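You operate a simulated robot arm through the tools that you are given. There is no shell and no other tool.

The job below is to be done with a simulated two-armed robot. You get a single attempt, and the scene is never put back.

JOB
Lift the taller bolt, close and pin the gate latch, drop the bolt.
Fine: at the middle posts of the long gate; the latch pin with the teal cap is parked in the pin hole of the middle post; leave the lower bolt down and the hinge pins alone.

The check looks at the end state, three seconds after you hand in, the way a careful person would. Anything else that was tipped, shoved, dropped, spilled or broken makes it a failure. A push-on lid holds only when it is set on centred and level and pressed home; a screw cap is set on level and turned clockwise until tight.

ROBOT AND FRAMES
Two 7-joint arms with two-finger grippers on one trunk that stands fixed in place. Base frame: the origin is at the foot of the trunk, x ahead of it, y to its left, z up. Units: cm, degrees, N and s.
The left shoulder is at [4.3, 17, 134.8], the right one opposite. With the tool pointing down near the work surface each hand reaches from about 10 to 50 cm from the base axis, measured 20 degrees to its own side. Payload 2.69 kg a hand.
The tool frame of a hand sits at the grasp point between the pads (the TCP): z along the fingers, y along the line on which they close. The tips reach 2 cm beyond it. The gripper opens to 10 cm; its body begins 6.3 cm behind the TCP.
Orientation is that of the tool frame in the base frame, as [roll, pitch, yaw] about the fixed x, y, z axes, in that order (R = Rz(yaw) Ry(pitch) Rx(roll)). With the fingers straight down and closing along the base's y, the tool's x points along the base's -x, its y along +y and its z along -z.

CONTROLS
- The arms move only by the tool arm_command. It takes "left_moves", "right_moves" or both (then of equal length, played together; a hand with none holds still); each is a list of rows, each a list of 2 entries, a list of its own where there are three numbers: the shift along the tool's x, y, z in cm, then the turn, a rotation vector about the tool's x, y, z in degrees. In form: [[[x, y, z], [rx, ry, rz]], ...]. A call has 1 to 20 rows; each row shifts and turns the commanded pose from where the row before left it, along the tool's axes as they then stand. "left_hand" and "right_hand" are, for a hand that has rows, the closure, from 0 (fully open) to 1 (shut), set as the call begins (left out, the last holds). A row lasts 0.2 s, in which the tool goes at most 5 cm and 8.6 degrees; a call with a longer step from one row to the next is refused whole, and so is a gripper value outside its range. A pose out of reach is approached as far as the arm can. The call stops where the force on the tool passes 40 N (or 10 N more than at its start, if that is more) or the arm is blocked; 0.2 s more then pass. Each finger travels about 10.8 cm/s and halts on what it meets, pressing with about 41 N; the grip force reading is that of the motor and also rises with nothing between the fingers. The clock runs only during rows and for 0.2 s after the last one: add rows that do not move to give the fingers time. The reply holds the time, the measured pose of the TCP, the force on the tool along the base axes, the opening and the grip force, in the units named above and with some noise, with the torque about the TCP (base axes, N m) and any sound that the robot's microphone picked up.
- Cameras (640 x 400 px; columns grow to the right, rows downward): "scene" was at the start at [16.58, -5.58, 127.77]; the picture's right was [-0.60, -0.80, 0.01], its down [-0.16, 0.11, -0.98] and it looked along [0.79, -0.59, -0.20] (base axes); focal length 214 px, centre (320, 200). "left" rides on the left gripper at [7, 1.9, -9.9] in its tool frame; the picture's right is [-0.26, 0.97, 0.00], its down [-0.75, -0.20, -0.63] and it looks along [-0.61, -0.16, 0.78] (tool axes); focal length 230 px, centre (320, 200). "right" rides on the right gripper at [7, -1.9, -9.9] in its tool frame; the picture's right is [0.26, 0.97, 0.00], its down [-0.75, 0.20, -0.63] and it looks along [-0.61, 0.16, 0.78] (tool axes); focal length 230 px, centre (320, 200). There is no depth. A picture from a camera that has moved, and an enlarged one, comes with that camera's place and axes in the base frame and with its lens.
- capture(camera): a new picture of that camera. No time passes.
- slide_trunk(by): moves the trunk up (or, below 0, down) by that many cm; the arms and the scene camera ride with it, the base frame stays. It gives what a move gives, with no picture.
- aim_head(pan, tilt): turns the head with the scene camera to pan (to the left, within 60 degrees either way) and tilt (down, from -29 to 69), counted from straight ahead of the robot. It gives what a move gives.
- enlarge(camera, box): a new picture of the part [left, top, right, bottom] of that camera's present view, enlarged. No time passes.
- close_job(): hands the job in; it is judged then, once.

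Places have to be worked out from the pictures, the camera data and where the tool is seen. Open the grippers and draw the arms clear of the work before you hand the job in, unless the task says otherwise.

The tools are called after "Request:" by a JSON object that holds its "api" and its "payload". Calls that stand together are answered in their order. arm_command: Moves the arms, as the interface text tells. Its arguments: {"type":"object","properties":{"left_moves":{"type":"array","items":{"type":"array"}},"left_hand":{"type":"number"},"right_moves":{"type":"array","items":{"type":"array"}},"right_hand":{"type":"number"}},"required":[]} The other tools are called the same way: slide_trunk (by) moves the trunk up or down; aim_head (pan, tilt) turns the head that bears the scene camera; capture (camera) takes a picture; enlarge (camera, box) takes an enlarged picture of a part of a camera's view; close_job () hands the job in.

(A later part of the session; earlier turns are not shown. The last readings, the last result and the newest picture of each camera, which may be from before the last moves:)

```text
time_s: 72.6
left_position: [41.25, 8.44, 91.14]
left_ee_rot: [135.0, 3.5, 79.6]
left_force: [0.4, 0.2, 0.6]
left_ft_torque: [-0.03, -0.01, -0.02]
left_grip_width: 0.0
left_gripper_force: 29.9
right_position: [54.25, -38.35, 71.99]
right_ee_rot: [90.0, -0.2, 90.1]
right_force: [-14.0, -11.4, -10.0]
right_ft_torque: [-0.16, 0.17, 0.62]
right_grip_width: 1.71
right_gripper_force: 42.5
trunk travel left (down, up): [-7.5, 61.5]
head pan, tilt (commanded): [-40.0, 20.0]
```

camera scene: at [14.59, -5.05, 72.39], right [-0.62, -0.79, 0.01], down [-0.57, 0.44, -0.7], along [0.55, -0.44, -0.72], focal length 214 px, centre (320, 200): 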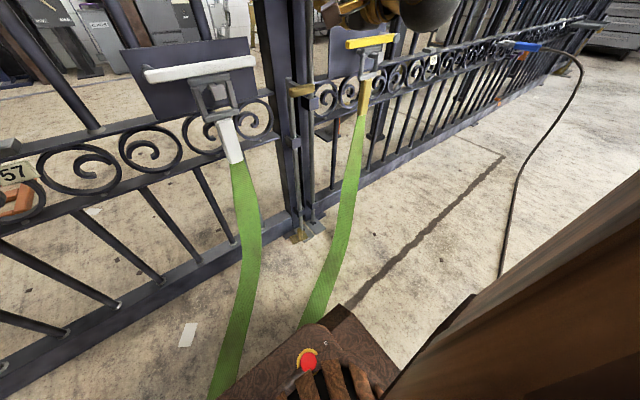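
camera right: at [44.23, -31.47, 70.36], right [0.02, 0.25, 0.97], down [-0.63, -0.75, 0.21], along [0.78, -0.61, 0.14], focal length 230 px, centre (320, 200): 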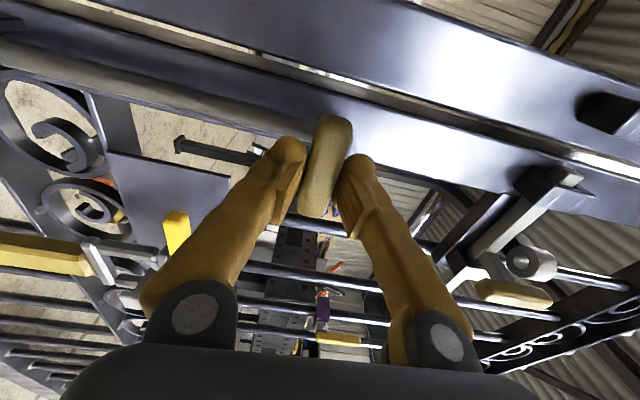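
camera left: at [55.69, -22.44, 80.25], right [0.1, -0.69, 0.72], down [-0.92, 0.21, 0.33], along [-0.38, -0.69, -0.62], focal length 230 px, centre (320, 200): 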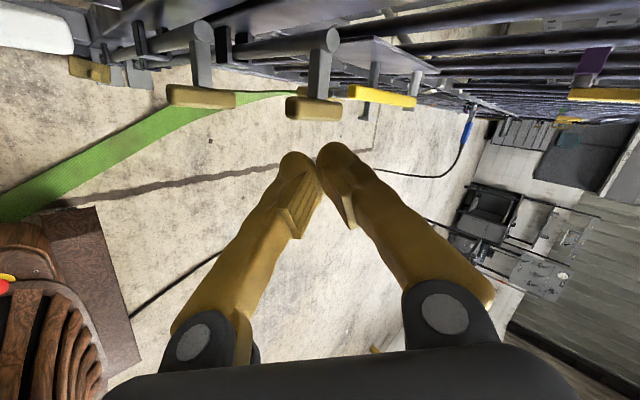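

Request:
{"api": "arm_command", "payload": {"right_moves": [[[0, -0.3, -0.1], [0, 0, 0]], [[0, -0.2, 0], [0, 0, 0]], [[0, 0, 0], [0, 0, 0]]]}}

```text
time_s: 73.4
left_position: [41.35, 8.45, 91.07]
left_ee_rot: [135.0, 3.6, 79.6]
left_force: [0.2, 0.9, 0.0]
left_ft_torque: [-0.02, 0.0, -0.01]
left_grip_width: 0.0
left_gripper_force: 29.5
right_position: [54.2, -38.34, 71.7]
right_ee_rot: [90.0, -0.3, 89.9]
right_force: [14.2, -21.1, 6.8]
right_ft_torque: [-0.07, -0.12, -0.5]
right_grip_width: 1.69
right_gripper_force: 42.3
trunk travel left (down, up): [-7.5, 61.5]
head pan, tilt (commanded): [-40.0, 20.0]
```

Now the bolt resists being lowered (+7 N), so friction holds it up. I open the fingers to 6.5 cm and check that it stays.

Request:
{"api": "arm_command", "payload": {"right_moves": [[[0, 0, 0], [0, 0, 0]], [[0, 0, 0], [0, 0, 0]], [[0, 0, 0], [0, 0, 0]]], "right_hand": 0.35}}

Request:
{"api": "capture", "payload": {"camera": "right"}}

Request:
{"api": "enlarge", "payload": {"camera": "scene", "box": [270, 120, 430, 220]}}

```text
time_s: 74.2
left_position: [41.23, 8.42, 91.05]
left_ee_rot: [135.1, 3.7, 79.5]
left_force: [-0.2, -0.8, -0.2]
left_ft_torque: [0.06, 0.01, -0.01]
left_grip_width: 0.0
left_gripper_force: 29.7
right_position: [54.09, -38.1, 71.46]
right_ee_rot: [90.3, -0.1, 90.2]
right_force: [-0.5, 0.0, 0.0]
right_ft_torque: [0.02, 0.02, -0.02]
right_grip_width: 6.49
right_gripper_force: 0.0
trunk travel left (down, up): [-7.5, 61.5]
head pan, tilt (commanded): [-40.0, 20.0]
```

```text
taken
camera right: at [44.13, -31.25, 69.59], right [0.0, 0.25, 0.97], down [-0.63, -0.75, 0.2], along [0.78, -0.61, 0.16], focal length 230 px, centre (320, 200)
```

right: 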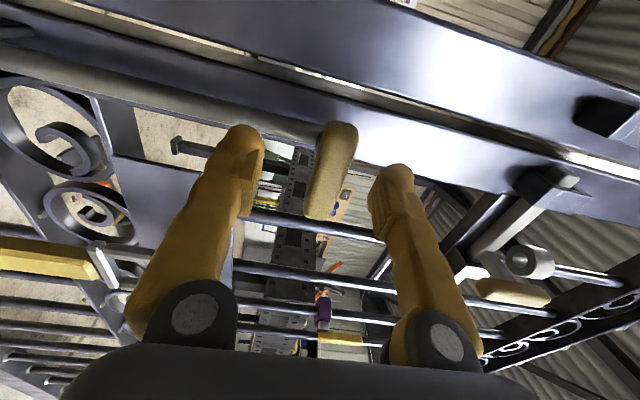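

```text
4.00 times, centred on (350, 170) of scene
camera zoom: at [15.35, -6.01, 76.24], right [-0.64, -0.77, 0.01], down [-0.28, 0.22, -0.94], along [0.71, -0.6, -0.35], focal length 858 px, centre (200, 320)
```

zoom: 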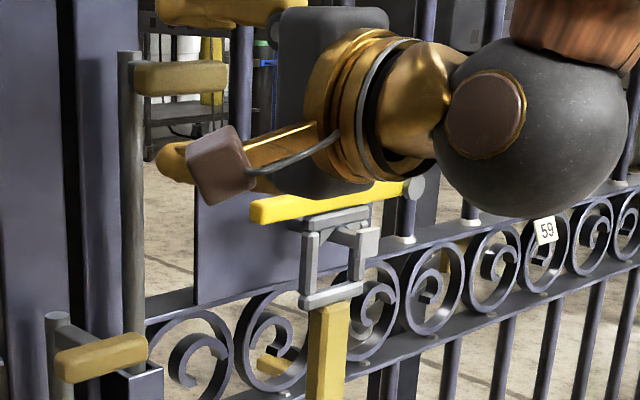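

The bolt stays up on its own. I withdraw the right hand, then roll it back to the camera-above orientation for the latch.

Request:
{"api": "arm_command", "payload": {"right_moves": [[[0, 0, -2.5], [0, 0, 0]], [[0, 0, -2.5], [0, 0, 0]], [[0, 0, -2.5], [0, 0, 0]], [[0, 0, -2.5], [0, 0, 0]], [[-1.5, 2, 0], [0, 0, 0]], [[-1.5, 3, 0], [0, 0, 0]], [[-1.5, 3, 0], [0, 0, 0]], [[-1.5, 3, 0], [0, 0, 0]], [[-1.5, 3, 0], [0, 0, 0]], [[-1.5, 3, 0], [0, 0, 0]], [[0, 0, 0], [0, 0, 0]]]}}

Request:
{"api": "arm_command", "payload": {"right_moves": [[[0, 0, 0], [0, 0, 8.2]], [[0, 0, 0], [0, 0, 8.2]], [[0, 0, 0], [0, 0, 8.2]], [[0, 0, 0], [0, 0, 8.2]], [[0, 0, 0], [0, 0, 8.2]], [[0, 0, 0], [0, 0, 8.2]], [[0, 0, 0], [0, 0, 8.2]], [[0, 0, 0], [0, 0, 8.2]], [[0, 0, 0], [0, 0, 8.2]], [[0, 0, 0], [0, 0, 8.2]], [[0, 0, 0], [0, 0, 8.0]], [[0, 0, 0], [0, 0, 0]]]}}

Request:
{"api": "capture", "payload": {"camera": "right"}}

Request:
{"api": "capture", "payload": {"camera": "scene"}}

```text
time_s: 76.6
left_position: [41.22, 8.61, 91.1]
left_ee_rot: [134.9, 3.5, 79.6]
left_force: [0.2, 0.6, 0.1]
left_ft_torque: [0.0, -0.01, 0.01]
left_grip_width: 0.0
left_gripper_force: 29.5
right_position: [44.15, -47.12, 88.57]
right_ee_rot: [90.2, -0.2, 90.1]
right_force: [-1.0, -0.3, -0.1]
right_ft_torque: [0.01, 0.0, 0.03]
right_grip_width: 6.5
right_gripper_force: 0.1
trunk travel left (down, up): [-7.5, 61.5]
head pan, tilt (commanded): [-40.0, 20.0]
```

```text
time_s: 79.2
left_position: [41.31, 8.49, 91.11]
left_ee_rot: [135.0, 3.6, 79.5]
left_force: [0.3, 0.4, -0.8]
left_ft_torque: [0.0, -0.02, 0.0]
left_grip_width: 0.01
left_gripper_force: 29.6
right_position: [44.25, -47.38, 88.5]
right_ee_rot: [-123.6, -89.6, -56.4]
right_force: [-0.8, -0.2, -0.7]
right_ft_torque: [-0.03, -0.01, 0.0]
right_grip_width: 6.5
right_gripper_force: 0.1
trunk travel left (down, up): [-7.5, 61.5]
head pan, tilt (commanded): [-40.0, 20.0]
```

```text
taken
camera right: at [34.34, -45.54, 95.41], right [0.0, -0.97, 0.25], down [-0.63, -0.2, -0.75], along [0.77, -0.16, -0.61], focal length 230 px, centre (320, 200)
```

right: 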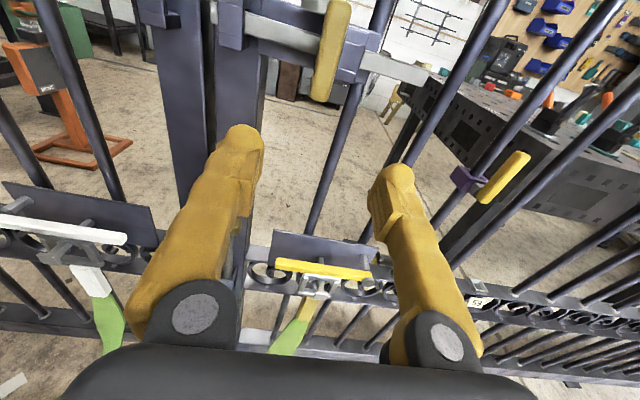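

```text
taken
camera scene: at [15.35, -6.01, 76.24], right [-0.64, -0.77, 0.01], down [-0.28, 0.22, -0.94], along [0.71, -0.6, -0.35], focal length 214 px, centre (320, 200)
```

scene: 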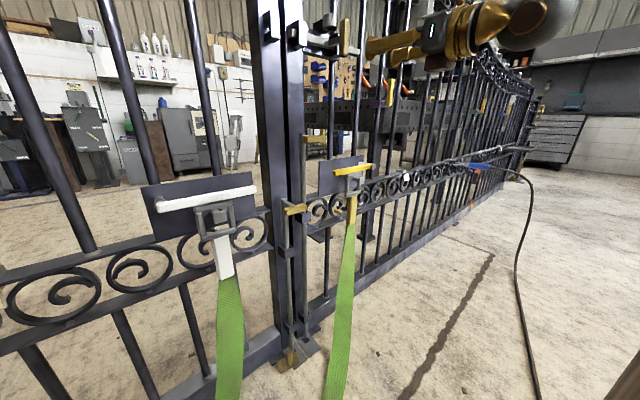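

The handle is at y about -46.9, z 89.6–96.5. I align the right hand at z 91.5 in front of it.

Request:
{"api": "arm_command", "payload": {"right_moves": [[[1.5, -0.25, 1.8], [0, 0, 0]], [[1.5, -0.25, 1.8], [0, 0, 0]], [[0, 0, 0], [0, 0, 0]]]}}

Request:
{"api": "aim_head", "payload": {"pan": -40, "tilt": 5}}

Request:
{"api": "capture", "payload": {"camera": "right"}}

Request:
{"api": "enlarge", "payload": {"camera": "scene", "box": [260, 60, 420, 160]}}

```text
time_s: 80.0
left_position: [41.25, 8.48, 91.09]
left_ee_rot: [135.0, 3.7, 79.5]
left_force: [-1.1, -0.1, 0.3]
left_ft_torque: [0.01, 0.0, -0.05]
left_grip_width: 0.0
left_gripper_force: 29.2
right_position: [47.95, -46.85, 91.0]
right_ee_rot: [-155.1, -89.5, -24.8]
right_force: [-0.1, 0.1, -1.0]
right_ft_torque: [0.03, -0.01, 0.03]
right_grip_width: 6.49
right_gripper_force: 0.1
trunk travel left (down, up): [-7.5, 61.5]
head pan, tilt (commanded): [-40.0, 20.0]
```

```text
time_s: 80.8
left_position: [41.41, 8.55, 91.15]
left_ee_rot: [135.0, 3.5, 79.6]
left_force: [-0.8, -0.3, 1.0]
left_ft_torque: [0.03, -0.01, -0.03]
left_grip_width: 0.01
left_gripper_force: 29.3
right_position: [48.04, -46.83, 91.06]
right_ee_rot: [-156.1, -89.5, -23.8]
right_force: [0.2, 0.1, -0.4]
right_ft_torque: [0.0, 0.01, 0.01]
right_grip_width: 6.49
right_gripper_force: 0.0
trunk travel left (down, up): [-7.5, 61.5]
head pan, tilt (commanded): [-40.0, 5.0]
```

```text
taken
camera right: at [38.12, -44.99, 98.08], right [0.0, -0.97, 0.25], down [-0.64, -0.2, -0.75], along [0.77, -0.16, -0.62], focal length 230 px, centre (320, 200)
```

right: 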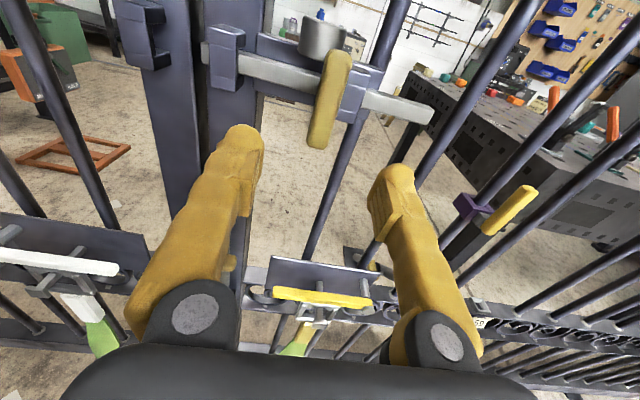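

```text
4.00 times, centred on (340, 110) of scene
camera zoom: at [15.29, -5.93, 78.67], right [-0.64, -0.77, 0.01], down [-0.08, 0.06, -0.99], along [0.76, -0.64, -0.1], focal length 858 px, centre (240, 560)
```

zoom: 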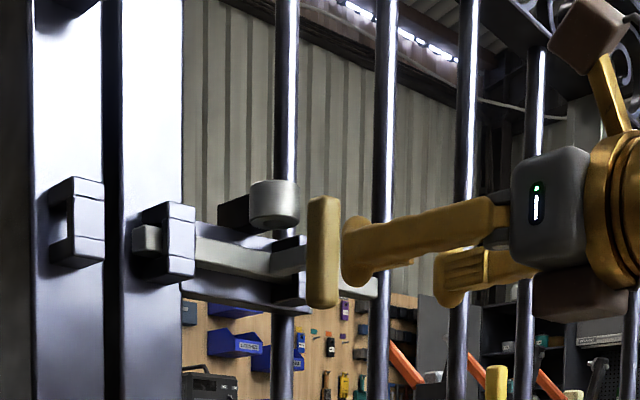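

The handle stands between the fingers (centre about y -47.0, z 93). I advance 7.6 cm to bring it between the pads.

Request:
{"api": "arm_command", "payload": {"right_moves": [[[0.1, 0.05, 1.9], [0, 0, 0]], [[0.1, 0.05, 1.9], [0, 0, 0]], [[0, 0.05, 1.9], [0, 0, 0]], [[0, 0, 1.9], [0, 0, 0]], [[0, 0, 0], [0, 0, 0]]]}}

Request:
{"api": "capture", "payload": {"camera": "right"}}

Request:
{"api": "enlarge", "payload": {"camera": "scene", "box": [260, 60, 420, 160]}}

```text
time_s: 82.0
left_position: [41.28, 8.44, 91.11]
left_ee_rot: [134.9, 3.6, 79.7]
left_force: [0.3, 0.2, 0.0]
left_ft_torque: [0.02, -0.03, 0.0]
left_grip_width: 0.01
left_gripper_force: 29.7
right_position: [55.6, -46.86, 91.62]
right_ee_rot: [-136.5, -89.7, -43.4]
right_force: [1.4, -0.4, -0.6]
right_ft_torque: [-0.02, 0.02, 0.04]
right_grip_width: 6.51
right_gripper_force: 0.0
trunk travel left (down, up): [-7.5, 61.5]
head pan, tilt (commanded): [-40.0, 5.0]
```

```text
taken
camera right: at [45.6, -45.08, 98.56], right [0.0, -0.97, 0.25], down [-0.63, -0.2, -0.75], along [0.77, -0.16, -0.61], focal length 230 px, centre (320, 200)
```

right: 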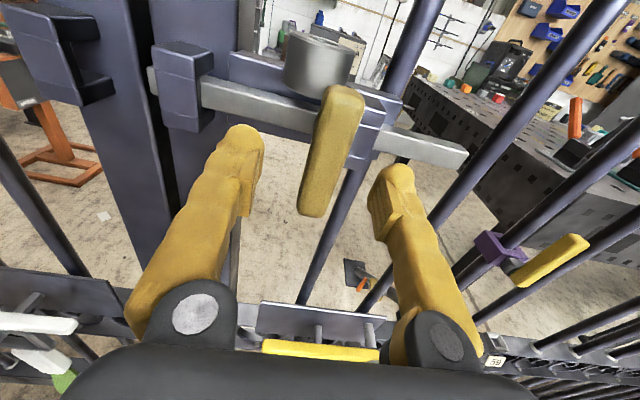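

```text
4.00 times, centred on (340, 110) of scene
camera zoom: at [15.3, -5.93, 78.68], right [-0.64, -0.77, 0.01], down [-0.08, 0.06, -0.99], along [0.76, -0.64, -0.1], focal length 858 px, centre (240, 560)
```

zoom: 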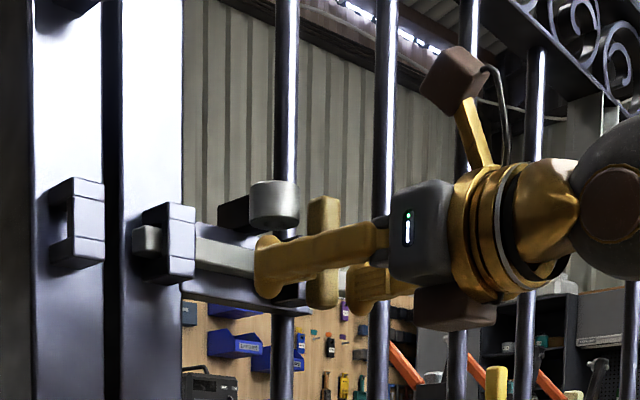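

The handle is well inside the fingers. I close the grip on it.

Request:
{"api": "arm_command", "payload": {"right_moves": [[[0, 0, 0], [0, 0, 0]], [[0, 0, 0], [0, 0, 0]], [[0, 0, 0], [0, 0, 0]], [[0, 0, 0], [0, 0, 0]]], "right_hand": 1}}

Request:
{"api": "capture", "payload": {"camera": "right"}}

Request:
{"api": "enlarge", "payload": {"camera": "scene", "box": [260, 60, 420, 160]}}

```text
time_s: 83.0
left_position: [41.34, 8.54, 91.03]
left_ee_rot: [135.0, 3.7, 79.7]
left_force: [1.1, 0.4, 0.8]
left_ft_torque: [0.01, 0.0, 0.01]
left_grip_width: 0.0
left_gripper_force: 29.6
right_position: [55.55, -46.76, 91.68]
right_ee_rot: [-145.8, -89.7, -34.0]
right_force: [2.3, 6.9, -1.5]
right_ft_torque: [-0.1, -0.33, 0.09]
right_grip_width: 1.73
right_gripper_force: 43.1
trunk travel left (down, up): [-7.5, 61.5]
head pan, tilt (commanded): [-40.0, 5.0]
```

```text
taken
camera right: at [45.61, -45.01, 98.56], right [0.0, -0.97, 0.26], down [-0.63, -0.2, -0.75], along [0.77, -0.16, -0.61], focal length 230 px, centre (320, 200)
```

right: 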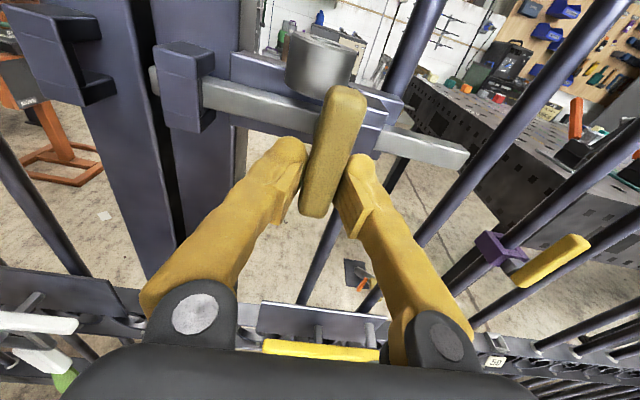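

```text
4.00 times, centred on (340, 110) of scene
camera zoom: at [15.32, -5.89, 78.68], right [-0.64, -0.77, 0.01], down [-0.08, 0.06, -0.99], along [0.76, -0.64, -0.1], focal length 858 px, centre (240, 560)
```

zoom: 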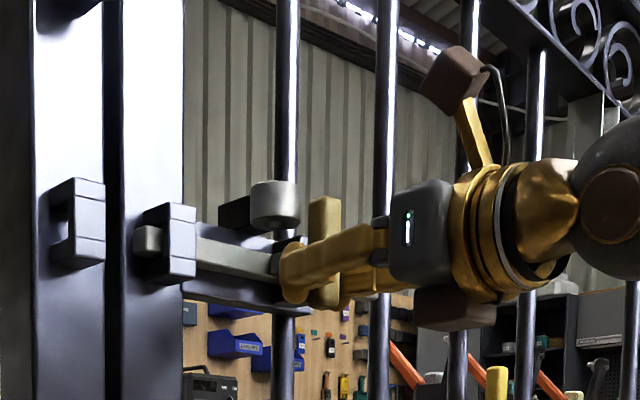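

Gripped (width 1.7 cm). I slide the bar left (+y) in small steps, 3 cm first.

Request:
{"api": "arm_command", "payload": {"right_moves": [[[0, -0.6, 0], [0, 0, 0]], [[0, -0.6, 0], [0, 0, 0]], [[0, -0.6, 0], [0, 0, 0]], [[0, -0.6, 0], [0, 0, 0]], [[0, -0.6, 0], [0, 0, 0]], [[0, 0, 0], [0, 0, 0]]]}}

Request:
{"api": "enlarge", "payload": {"camera": "scene", "box": [260, 60, 420, 160]}}

Request:
{"api": "capture", "payload": {"camera": "right"}}

```text
time_s: 84.4
left_position: [41.4, 8.52, 91.02]
left_ee_rot: [135.1, 3.5, 79.5]
left_force: [0.6, 0.0, 0.1]
left_ft_torque: [0.06, 0.0, -0.01]
left_grip_width: 0.0
left_gripper_force: 29.5
right_position: [55.58, -43.96, 91.68]
right_ee_rot: [-134.9, -89.6, -44.9]
right_force: [17.9, -3.1, 3.5]
right_ft_torque: [-0.09, -0.39, -0.09]
right_grip_width: 1.69
right_gripper_force: 42.9
trunk travel left (down, up): [-7.5, 61.5]
head pan, tilt (commanded): [-40.0, 5.0]
```

```text
4.00 times, centred on (340, 110) of scene
camera zoom: at [15.4, -5.94, 78.66], right [-0.64, -0.77, 0.01], down [-0.09, 0.06, -0.99], along [0.76, -0.64, -0.1], focal length 858 px, centre (240, 560)
```

zoom: 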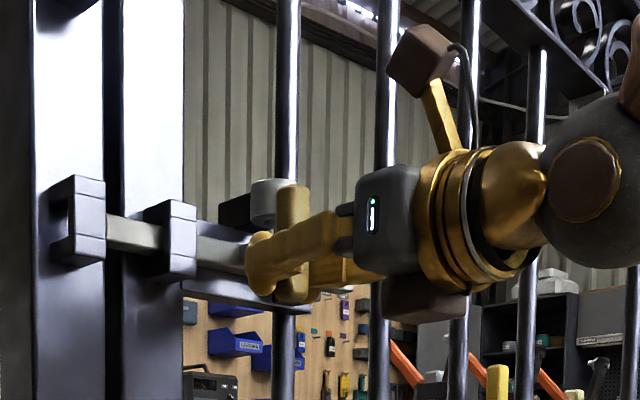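

```text
taken
camera right: at [45.59, -42.14, 98.54], right [0.0, -0.97, 0.25], down [-0.63, -0.2, -0.75], along [0.78, -0.16, -0.61], focal length 230 px, centre (320, 200)
```

right: 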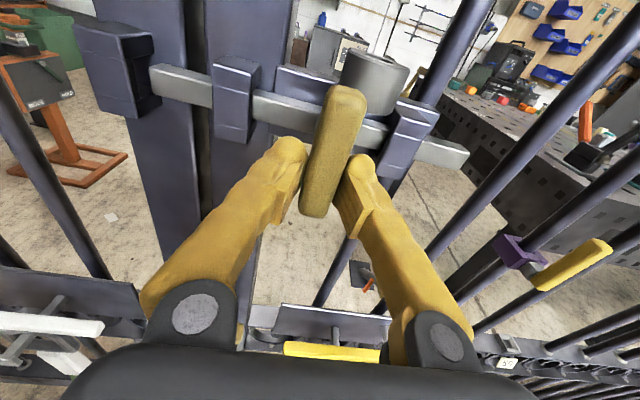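

The bar slides smoothly and its tip is entering the left keeper. I continue another 3 cm, watching the force.

Request:
{"api": "arm_command", "payload": {"right_moves": [[[0, -0.6, 0], [0, 0, 0]], [[0, -0.6, 0], [0, 0, 0]], [[0, -0.6, 0], [0, 0, 0]], [[0, -0.6, 0], [0, 0, 0]], [[0, -0.6, 0], [0, 0, 0]], [[0, 0, 0], [0, 0, 0]]]}}

Request:
{"api": "enlarge", "payload": {"camera": "scene", "box": [260, 60, 420, 160]}}

Request:
{"api": "capture", "payload": {"camera": "right"}}

```text
time_s: 85.8
left_position: [41.27, 8.55, 91.05]
left_ee_rot: [135.1, 3.7, 79.7]
left_force: [-0.3, -0.3, -0.3]
left_ft_torque: [0.01, 0.01, -0.02]
left_grip_width: 0.02
left_gripper_force: 29.7
right_position: [55.54, -40.92, 91.55]
right_ee_rot: [-136.8, -89.7, -43.0]
right_force: [9.7, 1.9, 8.6]
right_ft_torque: [-0.05, -0.49, 0.03]
right_grip_width: 1.72
right_gripper_force: 42.5
trunk travel left (down, up): [-7.5, 61.5]
head pan, tilt (commanded): [-40.0, 5.0]
```

```text
4.00 times, centred on (340, 110) of scene
camera zoom: at [15.32, -5.89, 78.68], right [-0.64, -0.77, 0.01], down [-0.08, 0.06, -0.99], along [0.76, -0.64, -0.1], focal length 858 px, centre (240, 560)
```

zoom: 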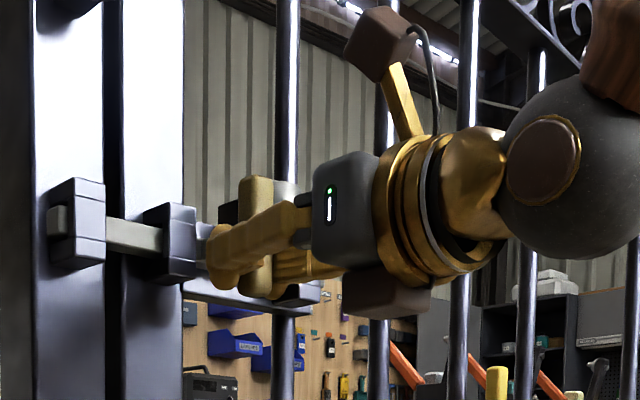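

```text
taken
camera right: at [45.58, -39.11, 98.54], right [0.0, -0.97, 0.25], down [-0.63, -0.2, -0.75], along [0.78, -0.16, -0.61], focal length 230 px, centre (320, 200)
```

right: 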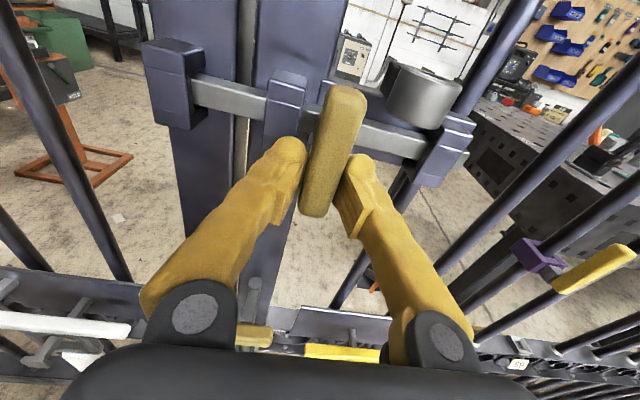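

The tip is inside the left keeper now. I push on in small steps until the stop is felt.

Request:
{"api": "arm_command", "payload": {"right_moves": [[[0, -0.4, 0], [0, 0, 0]], [[0, -0.4, 0], [0, 0, 0]], [[0, -0.3, 0], [0, 0, 0]], [[0, 0, 0], [0, 0, 0]]]}}

Request:
{"api": "enlarge", "payload": {"camera": "scene", "box": [260, 80, 340, 130]}}

Request:
{"api": "capture", "payload": {"camera": "right"}}

```text
time_s: 86.6
left_position: [40.19, 8.4, 89.96]
left_ee_rot: [136.8, 3.7, 79.7]
left_force: [-0.5, -0.3, -0.2]
left_ft_torque: [-0.03, -0.03, 0.03]
left_grip_width: 0.0
left_gripper_force: 29.5
right_position: [54.06, -40.8, 92.07]
right_ee_rot: [-57.7, -89.4, -123.2]
right_force: [18.7, -9.2, -14.1]
right_ft_torque: [-0.1, 0.74, -0.03]
right_grip_width: 1.77
right_gripper_force: 43.3
trunk travel left (down, up): [-7.5, 61.5]
head pan, tilt (commanded): [-40.0, 5.0]
stopped in row 3 (right hand): the force on the tool passed its limit at 42 N (the readings are from after the stop); the commanded pose is now the measured one
```

```text
8.00 times, centred on (300, 105) of scene
camera zoom: at [15.47, -6.03, 78.59], right [-0.64, -0.77, 0.01], down [-0.09, 0.06, -0.99], along [0.76, -0.64, -0.1], focal length 1716 px, centre (480, 960)
```

zoom: 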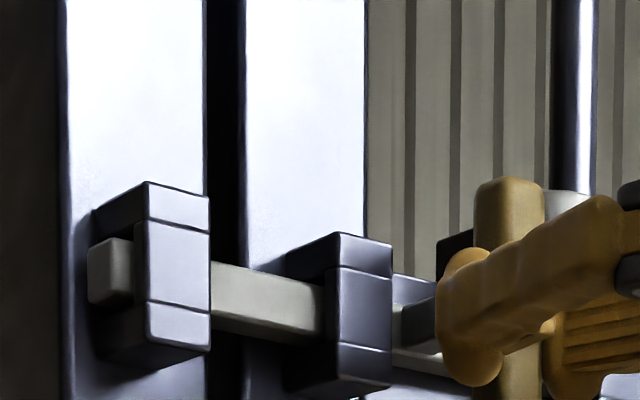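

```text
taken
camera right: at [44.19, -38.82, 98.93], right [-0.02, -0.97, 0.25], down [-0.63, -0.18, -0.76], along [0.78, -0.17, -0.61], focal length 230 px, centre (320, 200)
```

right: 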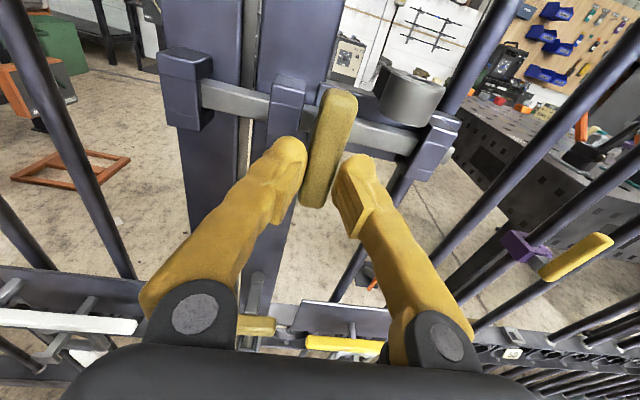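

The bar reached its stop and sticks through the left keeper: the latch is closed. I open the fingers and back away.

Request:
{"api": "arm_command", "payload": {"right_moves": [[[0, 0, 0], [0, 0, 0]], [[0, 0, 0], [0, 0, 0]], [[0, 0, -2], [0, 0, 0]], [[0, 0, -2], [0, 0, 0]], [[0, 0, -2], [0, 0, 0]], [[0, 0, -2], [0, 0, 0]], [[0, 0, 0], [0, 0, 0]]], "right_hand": 0.35}}

Request:
{"api": "capture", "payload": {"camera": "right"}}

Request:
{"api": "enlarge", "payload": {"camera": "scene", "box": [260, 60, 420, 160]}}

```text
time_s: 88.2
left_position: [40.15, 8.49, 90.15]
left_ee_rot: [136.4, 3.9, 79.7]
left_force: [0.7, -0.1, 0.9]
left_ft_torque: [0.03, -0.03, -0.01]
left_grip_width: 0.0
left_gripper_force: 29.2
right_position: [45.79, -40.31, 92.19]
right_ee_rot: [-22.7, -89.2, -158.1]
right_force: [-0.5, -0.8, 0.6]
right_ft_torque: [-0.02, 0.01, 0.01]
right_grip_width: 6.51
right_gripper_force: 0.1
trunk travel left (down, up): [-7.5, 61.5]
head pan, tilt (commanded): [-40.0, 5.0]
```

```text
taken
camera right: at [35.87, -38.44, 99.06], right [-0.01, -0.97, 0.25], down [-0.62, -0.19, -0.76], along [0.78, -0.17, -0.6], focal length 230 px, centre (320, 200)
```

right: 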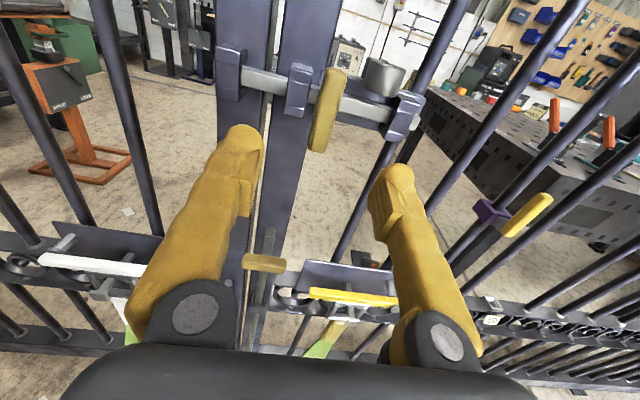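

```text
4.00 times, centred on (340, 110) of scene
camera zoom: at [15.29, -5.92, 78.68], right [-0.64, -0.77, 0.01], down [-0.08, 0.06, -0.99], along [0.76, -0.64, -0.1], focal length 858 px, centre (240, 560)
```

zoom: 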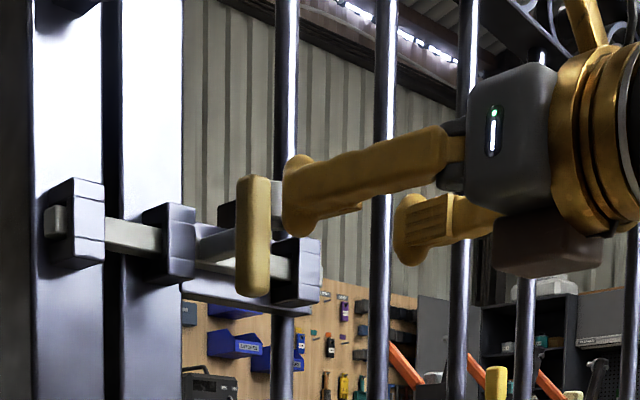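

The latch is closed and the bolt is still up (handle near z 71). I take a close look at the ring and bar from the right camera.

Request:
{"api": "enlarge", "payload": {"camera": "right", "box": [210, 30, 434, 170]}}

```text
2.86 times, centred on (322, 100) of right
camera zoom: at [35.87, -38.44, 99.06], right [-0.01, -0.97, 0.25], down [-0.62, -0.19, -0.76], along [0.78, -0.17, -0.6], focal length 657 px, centre (314, 486)
```

zoom: 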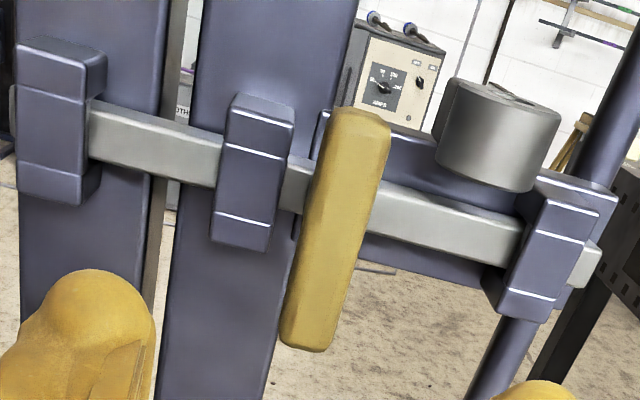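

I raise the right hand to look down on the ring, and to get to the pin's height.

Request:
{"api": "arm_command", "payload": {"right_moves": [[[4, 0, 0], [0, 0, 0]], [[4, 0, 0], [0, 0, 0]], [[4, 0, 0], [0, 0, 0]], [[4, 0, 0], [0, 0, 0]], [[3, 0, 0], [0, 0, 0]], [[0, 0, 0], [0, 0, 0]]]}}

Request:
{"api": "capture", "payload": {"camera": "right"}}

Request:
{"api": "enlarge", "payload": {"camera": "right", "box": [230, 150, 390, 250]}}

```text
time_s: 89.6
left_position: [40.04, 8.6, 90.1]
left_ee_rot: [136.5, 3.9, 79.7]
left_force: [0.9, 0.4, -0.2]
left_ft_torque: [0.01, 0.01, 0.01]
left_grip_width: 0.01
left_gripper_force: 29.8
right_position: [45.79, -40.51, 111.5]
right_ee_rot: [-16.3, -89.1, -164.4]
right_force: [-0.6, 0.6, -0.6]
right_ft_torque: [-0.05, -0.04, 0.01]
right_grip_width: 6.5
right_gripper_force: 0.0
trunk travel left (down, up): [-7.5, 61.5]
head pan, tilt (commanded): [-40.0, 5.0]
```

```text
taken
camera right: at [35.7, -38.67, 118.33], right [-0.01, -0.97, 0.25], down [-0.62, -0.19, -0.76], along [0.79, -0.17, -0.6], focal length 230 px, centre (320, 200)
```

right: 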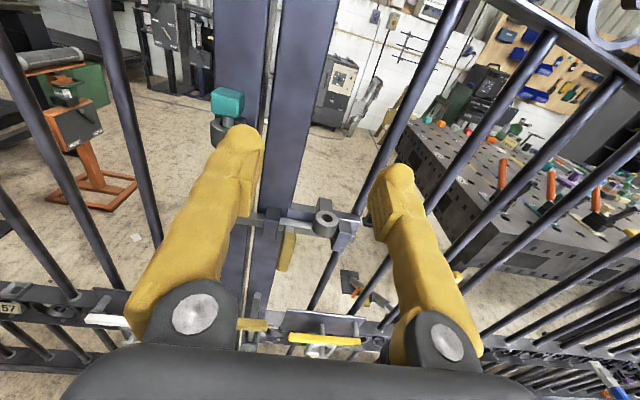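

```text
4.00 times, centred on (310, 200) of right
camera zoom: at [35.7, -38.67, 118.33], right [-0.01, -0.97, 0.25], down [-0.62, -0.19, -0.76], along [0.79, -0.17, -0.6], focal length 920 px, centre (360, 200)
```

zoom: 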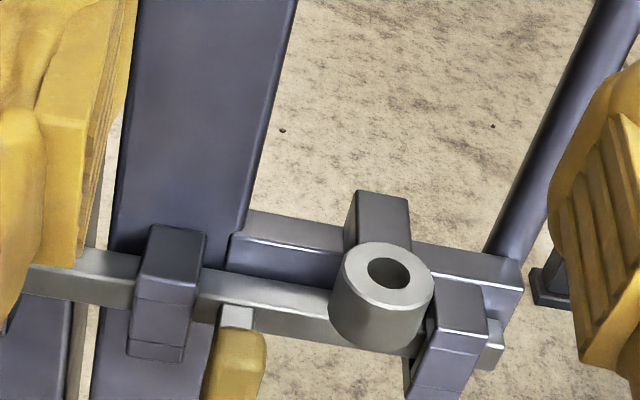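

The pin will hang in front of the bar through the ring at [59.35, -45.5], top z 97.5. The teal cap is centred at about [59.3, -31.95, 110], with its ring top near z 108. I level the right hand and align it with the cap.

Request:
{"api": "arm_command", "payload": {"right_moves": [[[-0.4, -2.1, 0.5], [0.7, -0.87, 0]], [[-0.4, -2.1, 0.5], [0, 0, 0]], [[-0.4, -2.1, 0.5], [0, 0, 0]], [[-0.3, -2.2, 0.5], [0, 0, 0]], [[0, 0, 0], [0, 0, 0]]]}}

Request:
{"api": "aim_head", "payload": {"pan": -30, "tilt": -15}}

Request:
{"api": "capture", "payload": {"camera": "right"}}

Request:
{"api": "capture", "payload": {"camera": "scene"}}

```text
time_s: 90.8
left_position: [40.09, 8.52, 90.11]
left_ee_rot: [136.5, 3.9, 79.7]
left_force: [-0.2, -0.8, 0.1]
left_ft_torque: [-0.01, 0.02, 0.0]
left_grip_width: 0.03
left_gripper_force: 29.2
right_position: [50.03, -34.9, 109.41]
right_ee_rot: [-119.3, -89.8, -60.6]
right_force: [0.5, 0.4, 0.5]
right_ft_torque: [0.01, 0.02, -0.01]
right_grip_width: 6.5
right_gripper_force: 0.1
right hand out of reach, approached as far as the arm can: row 2, 3, 4
trunk travel left (down, up): [-7.5, 61.5]
head pan, tilt (commanded): [-40.0, 5.0]
```

```text
time_s: 91.6
left_position: [40.09, 8.44, 90.09]
left_ee_rot: [136.5, 3.9, 79.7]
left_force: [0.3, -1.0, -0.4]
left_ft_torque: [-0.02, 0.01, 0.01]
left_grip_width: 0.0
left_gripper_force: 29.5
right_position: [50.08, -34.89, 109.43]
right_ee_rot: [-117.9, -89.6, -62.0]
right_force: [0.2, 0.0, -0.4]
right_ft_torque: [0.02, 0.02, 0.0]
right_grip_width: 6.47
right_gripper_force: 0.1
trunk travel left (down, up): [-7.5, 61.5]
head pan, tilt (commanded): [-30.0, -15.0]
```

```text
taken
camera right: at [40.13, -33.07, 116.31], right [0.0, -0.97, 0.25], down [-0.63, -0.2, -0.75], along [0.78, -0.16, -0.61], focal length 230 px, centre (320, 200)
```

right: 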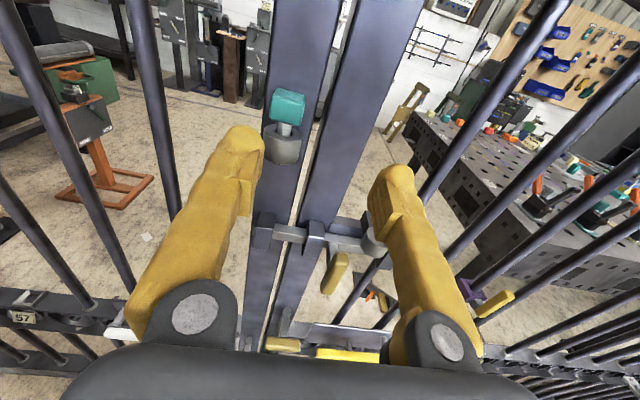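

```text
taken
camera scene: at [15.28, -4.05, 81.71], right [-0.5, -0.87, 0.01], down [0.21, -0.13, -0.97], along [0.84, -0.48, 0.24], focal length 214 px, centre (320, 200)
```

scene: 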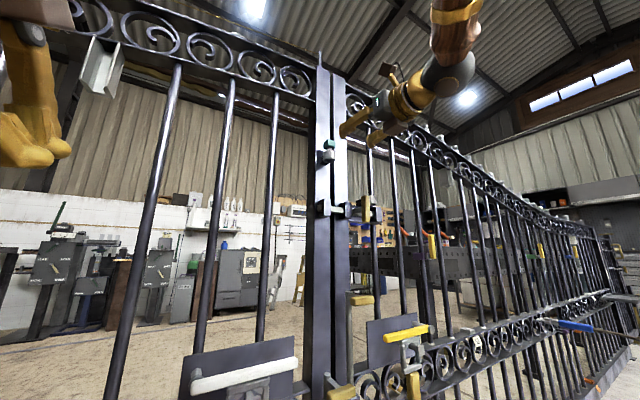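

The right arm hits a limit at this height. I back off a little and raise the trunk 22 cm so the pin is near shoulder level.

Request:
{"api": "arm_command", "payload": {"right_moves": [[[0, 0.7, -2], [0, 0, 0]], [[0, 0.7, -2], [0, 0, 0]], [[0, 0, 0], [0, 0, 0]]]}}

Request:
{"api": "slide_trunk", "payload": {"by": 22}}

Request:
{"api": "arm_command", "payload": {"right_moves": [[[-4, 0, 0], [0, 0, 0]], [[-4, 0, 0], [0, 0, 0]], [[-4, 0, 0], [0, 0, 0]], [[-4, 0, 0], [0, 0, 0]], [[-4, 0, 0], [0, 0, 0]], [[0, 0, 0], [0, 0, 0]]]}}

Request:
{"api": "capture", "payload": {"camera": "right"}}

```text
time_s: 92.4
left_position: [40.16, 8.48, 90.2]
left_ee_rot: [136.5, 3.9, 79.7]
left_force: [0.7, 0.0, -1.1]
left_ft_torque: [-0.01, 0.01, 0.0]
left_grip_width: 0.0
left_gripper_force: 28.9
right_position: [46.53, -37.33, 109.04]
right_ee_rot: [-83.5, -89.8, -96.4]
right_force: [-0.4, 0.2, 0.1]
right_ft_torque: [-0.02, -0.01, -0.05]
right_grip_width: 6.5
right_gripper_force: 0.1
right hand out of reach, approached as far as the arm can: row 1, 2
trunk travel left (down, up): [-7.5, 61.5]
head pan, tilt (commanded): [-30.0, -15.0]
```

```text
time_s: 94.8
left_position: [40.1, 8.5, 111.6]
left_ee_rot: [137.0, 3.8, 79.8]
left_force: [0.1, 0.5, 0.0]
left_ft_torque: [0.01, -0.04, 0.05]
left_grip_width: 0.0
left_gripper_force: 29.6
right_position: [46.79, -37.36, 130.88]
right_ee_rot: [-139.6, -89.5, -40.3]
right_force: [-0.2, -0.6, -0.5]
right_ft_torque: [-0.02, 0.0, -0.04]
right_grip_width: 6.48
right_gripper_force: 0.0
trunk travel left (down, up): [-29.5, 39.5]
head pan, tilt (commanded): [-30.0, -15.0]
```

```text
time_s: 96.2
left_position: [40.28, 8.42, 111.88]
left_ee_rot: [137.0, 3.9, 79.9]
left_force: [0.1, 0.1, 0.3]
left_ft_torque: [0.02, -0.04, -0.02]
left_grip_width: 0.0
left_gripper_force: 29.5
right_position: [46.67, -37.23, 111.11]
right_ee_rot: [-69.4, -89.7, -110.4]
right_force: [-0.6, 0.9, -0.5]
right_ft_torque: [0.0, -0.02, -0.02]
right_grip_width: 6.51
right_gripper_force: 0.1
trunk travel left (down, up): [-29.5, 39.5]
head pan, tilt (commanded): [-30.0, -15.0]
```

```text
taken
camera right: at [36.69, -35.42, 117.97], right [0.0, -0.97, 0.25], down [-0.63, -0.2, -0.75], along [0.78, -0.16, -0.61], focal length 230 px, centre (320, 200)
```

right: 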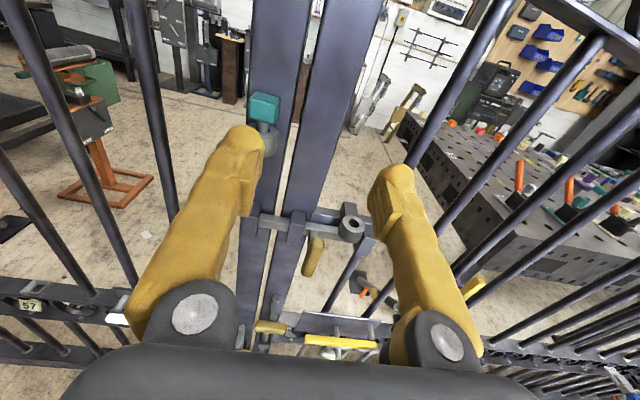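

Now level with the pin; the cap again computes to [59.3, -32.0, 110]. I line the hand up with it in y and z.

Request:
{"api": "arm_command", "payload": {"right_moves": [[[-0.5, -1.8, 0.5], [0, 0, 0]], [[-0.4, -1.8, 0.5], [0, 0, 0]], [[-0.2, -1.6, 0.5], [0, 0, 0]], [[0, 0, 0], [0, 0, 0]]]}}

Request:
{"api": "aim_head", "payload": {"pan": -32, "tilt": 0}}

Request:
{"api": "capture", "payload": {"camera": "right"}}

Request:
{"api": "capture", "payload": {"camera": "scene"}}

```text
time_s: 97.2
left_position: [40.16, 8.5, 111.91]
left_ee_rot: [137.1, 3.9, 79.8]
left_force: [1.5, 0.3, -0.3]
left_ft_torque: [-0.01, -0.04, -0.01]
left_grip_width: 0.0
left_gripper_force: 29.0
right_position: [48.26, -32.07, 110.19]
right_ee_rot: [-80.8, -89.6, -99.1]
right_force: [0.4, 0.1, -0.1]
right_ft_torque: [-0.01, 0.01, 0.02]
right_grip_width: 6.51
right_gripper_force: 0.0
trunk travel left (down, up): [-29.5, 39.5]
head pan, tilt (commanded): [-30.0, -15.0]
```

```text
time_s: 97.9
left_position: [40.2, 8.49, 111.75]
left_ee_rot: [137.1, 3.9, 79.8]
left_force: [0.2, 0.5, 0.2]
left_ft_torque: [0.0, -0.01, -0.01]
left_grip_width: 0.0
left_gripper_force: 29.9
right_position: [48.25, -32.07, 110.13]
right_ee_rot: [-77.7, -89.7, -102.2]
right_force: [0.0, 0.1, 0.1]
right_ft_torque: [0.01, 0.03, 0.03]
right_grip_width: 6.47
right_gripper_force: 0.1
trunk travel left (down, up): [-29.5, 39.5]
head pan, tilt (commanded): [-32.0, 0.0]
```

```text
taken
camera right: at [38.27, -30.26, 117.05], right [0.0, -0.97, 0.25], down [-0.63, -0.2, -0.75], along [0.78, -0.16, -0.61], focal length 230 px, centre (320, 200)
```

right: 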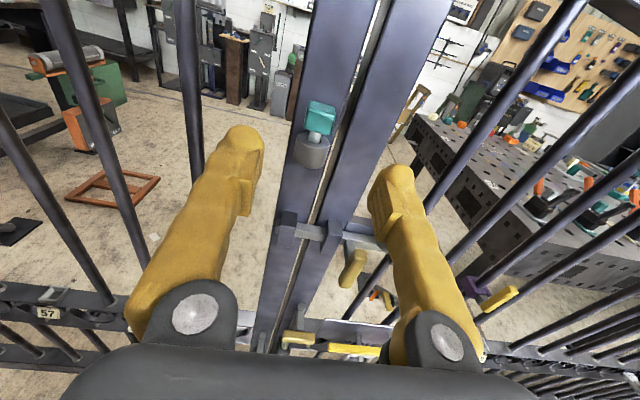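

```text
taken
camera scene: at [16.28, -4.79, 101.47], right [-0.53, -0.85, 0.01], down [-0.02, 0.0, -1.0], along [0.85, -0.53, -0.01], focal length 214 px, centre (320, 200)
```

scene: 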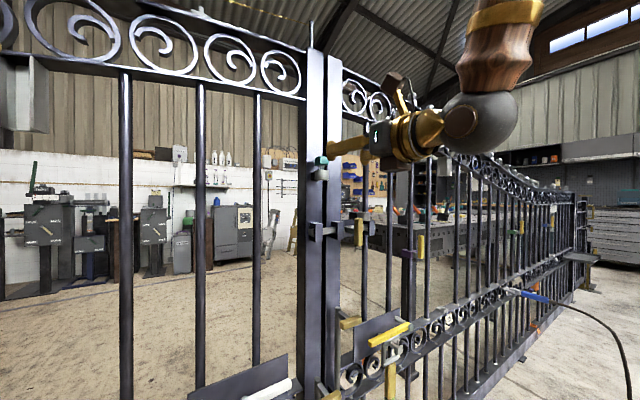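

Request:
{"api": "enlarge", "payload": {"camera": "scene", "box": [290, 120, 386, 180]}}

Request:
{"api": "enlarge", "payload": {"camera": "right", "box": [272, 80, 368, 180]}}

```text
6.67 times, centred on (338, 150) of scene
camera zoom: at [16.28, -4.79, 101.47], right [-0.53, -0.85, 0.01], down [-0.02, 0.0, -1.0], along [0.85, -0.53, -0.01], focal length 1430 px, centre (200, 533)
```

zoom: 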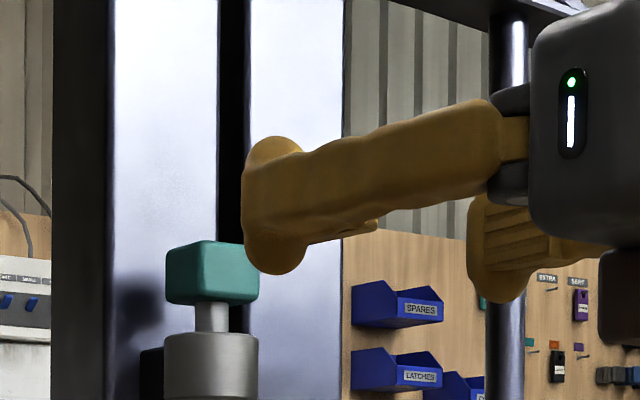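

```text
4.00 times, centred on (320, 130) of right
camera zoom: at [38.27, -30.26, 117.05], right [0.0, -0.97, 0.25], down [-0.63, -0.2, -0.75], along [0.78, -0.16, -0.61], focal length 920 px, centre (320, 480)
```

zoom: 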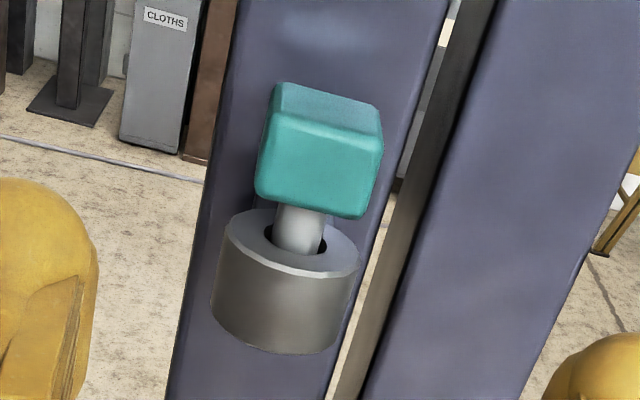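

The cap spans z 109.0–111.3 and the fingertips are about 4 cm tall, so I grip with the hand at z ~110.9 to stay clear of the ring. I advance most of the way first and check.

Request:
{"api": "arm_command", "payload": {"right_moves": [[[0.2, 0, 1.8], [0, 0, 0]], [[0.2, 0, 1.8], [0, 0, 0]], [[0.2, 0, 1.8], [0, 0, 0]], [[0.1, 0, 1.6], [0, 0, 0]], [[0, 0, 1.0], [0, 0, 0]], [[0, 0, 0], [0, 0, 0]]]}}

Request:
{"api": "capture", "payload": {"camera": "right"}}

Request:
{"api": "enlarge", "payload": {"camera": "scene", "box": [290, 120, 386, 180]}}

```text
time_s: 99.3
left_position: [40.2, 8.52, 111.87]
left_ee_rot: [137.1, 4.0, 79.9]
left_force: [0.4, 0.5, 0.2]
left_ft_torque: [-0.04, 0.01, 0.0]
left_grip_width: 0.0
left_gripper_force: 29.5
right_position: [56.22, -32.09, 110.88]
right_ee_rot: [-79.2, -89.7, -100.7]
right_force: [0.2, -0.4, 1.3]
right_ft_torque: [0.01, 0.01, 0.03]
right_grip_width: 6.52
right_gripper_force: 0.0
trunk travel left (down, up): [-29.5, 39.5]
head pan, tilt (commanded): [-32.0, 0.0]
```

```text
taken
camera right: at [46.2, -30.27, 117.7], right [0.0, -0.97, 0.25], down [-0.63, -0.2, -0.75], along [0.78, -0.16, -0.61], focal length 230 px, centre (320, 200)
```

right: 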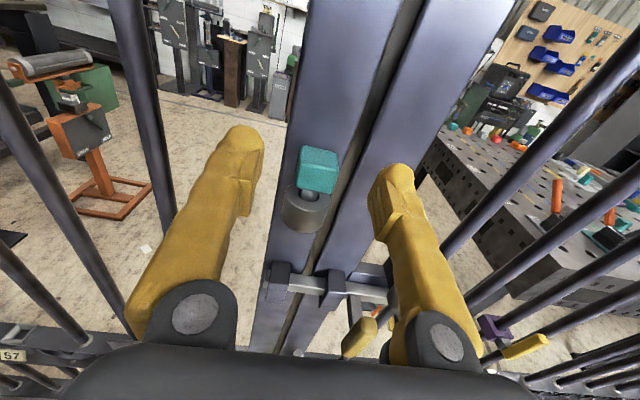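

```text
6.67 times, centred on (338, 150) of scene
camera zoom: at [16.28, -4.79, 101.46], right [-0.53, -0.85, 0.01], down [-0.02, 0.0, -1.0], along [0.85, -0.53, -0.01], focal length 1430 px, centre (200, 533)
```

zoom: 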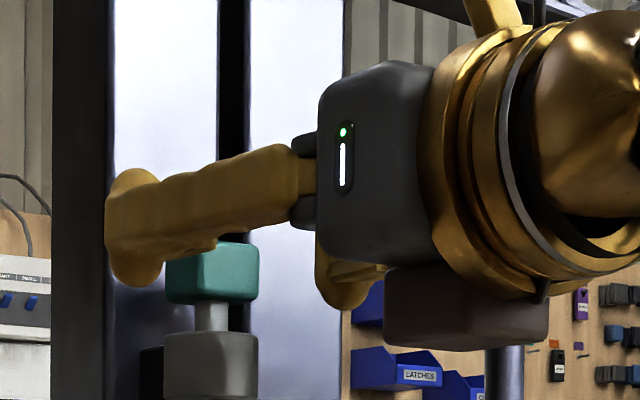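

Well aligned. I advance the last 1.9 cm and close on the cap.

Request:
{"api": "arm_command", "payload": {"right_moves": [[[0, 0, 1.0], [0, 0, 0]], [[0, 0, 0.9], [0, 0, 0]], [[0, 0, 0], [0, 0, 0]]]}}

Request:
{"api": "arm_command", "payload": {"right_moves": [[[0, 0, 0], [0, 0, 0]], [[0, 0, 0], [0, 0, 0]], [[0, 0, 0], [0, 0, 0]], [[0, 0, 0], [0, 0, 0]]], "right_hand": 1}}

Request:
{"api": "capture", "payload": {"camera": "right"}}

Request:
{"api": "enlarge", "payload": {"camera": "scene", "box": [290, 120, 386, 180]}}

```text
time_s: 100.1
left_position: [40.16, 8.57, 111.81]
left_ee_rot: [137.0, 4.0, 79.7]
left_force: [-0.1, 0.3, 0.4]
left_ft_torque: [-0.01, -0.03, 0.05]
left_grip_width: 0.0
left_gripper_force: 29.9
right_position: [58.11, -31.89, 110.92]
right_ee_rot: [-74.1, -89.6, -105.7]
right_force: [0.0, 0.6, -0.3]
right_ft_torque: [0.01, 0.03, 0.01]
right_grip_width: 6.49
right_gripper_force: 0.0
trunk travel left (down, up): [-29.5, 39.5]
head pan, tilt (commanded): [-32.0, 0.0]
```

```text
time_s: 101.1
left_position: [40.22, 8.47, 111.85]
left_ee_rot: [137.0, 3.9, 79.8]
left_force: [-0.2, 0.5, 0.1]
left_ft_torque: [0.01, 0.0, 0.01]
left_grip_width: 0.0
left_gripper_force: 29.5
right_position: [58.1, -32.01, 110.74]
right_ee_rot: [-76.1, -89.6, -103.7]
right_force: [0.1, -0.2, 0.4]
right_ft_torque: [0.02, -0.04, -0.01]
right_grip_width: 2.45
right_gripper_force: 41.0
trunk travel left (down, up): [-29.5, 39.5]
head pan, tilt (commanded): [-32.0, 0.0]
```

```text
taken
camera right: at [48.08, -30.18, 117.73], right [0.0, -0.97, 0.25], down [-0.63, -0.2, -0.75], along [0.78, -0.16, -0.61], focal length 230 px, centre (320, 200)
```

right: 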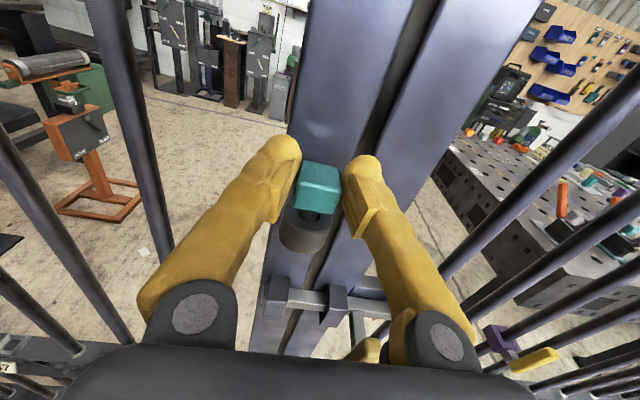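

```text
6.67 times, centred on (338, 150) of scene
camera zoom: at [16.29, -4.79, 101.46], right [-0.53, -0.85, 0.01], down [-0.02, 0.0, -1.0], along [0.85, -0.53, -0.01], focal length 1430 px, centre (200, 533)
```

zoom: 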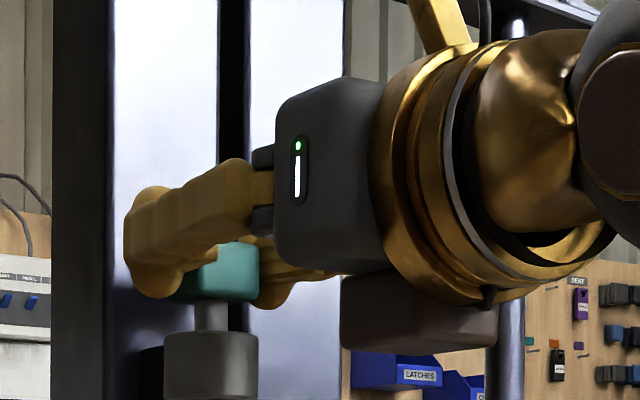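

The cap is held (2.45 cm wide, no side force). I lift the pin straight up in small steps.

Request:
{"api": "arm_command", "payload": {"right_moves": [[[0.7, 0, 0], [0, 0, 0]], [[0.7, 0, 0], [0, 0, 0]], [[0.7, 0, 0], [0, 0, 0]], [[0.7, 0, 0], [0, 0, 0]], [[0.7, 0, 0], [0, 0, 0]], [[0.7, 0, 0], [0, 0, 0]], [[0, 0, 0], [0, 0, 0]]]}}

Request:
{"api": "capture", "payload": {"camera": "right"}}

Request:
{"api": "enlarge", "payload": {"camera": "scene", "box": [290, 100, 386, 180]}}

```text
time_s: 102.7
left_position: [40.09, 8.57, 111.71]
left_ee_rot: [137.0, 3.9, 79.7]
left_force: [-0.2, -0.2, -0.2]
left_ft_torque: [-0.02, 0.0, -0.05]
left_grip_width: 0.01
left_gripper_force: 29.4
right_position: [57.98, -31.93, 114.98]
right_ee_rot: [-82.1, -89.7, -97.6]
right_force: [0.7, 0.6, -1.8]
right_ft_torque: [-0.02, 0.01, 0.04]
right_grip_width: 2.47
right_gripper_force: 41.3
trunk travel left (down, up): [-29.5, 39.5]
head pan, tilt (commanded): [-32.0, 0.0]
```

```text
taken
camera right: at [48.03, -30.21, 121.93], right [0.0, -0.97, 0.25], down [-0.63, -0.2, -0.75], along [0.78, -0.16, -0.61], focal length 230 px, centre (320, 200)
```

right: 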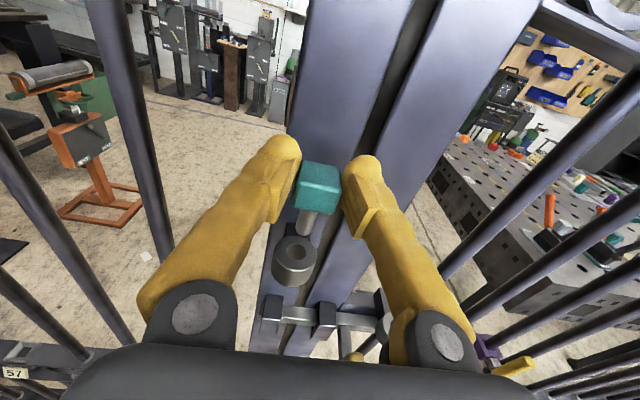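

```text
5.00 times, centred on (338, 140) of scene
camera zoom: at [16.3, -4.8, 101.46], right [-0.53, -0.85, 0.01], down [-0.02, 0.0, -1.0], along [0.85, -0.53, -0.01], focal length 1072 px, centre (230, 500)
```

zoom: 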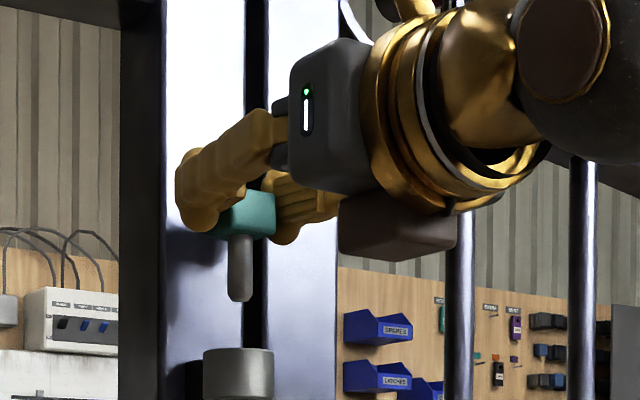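

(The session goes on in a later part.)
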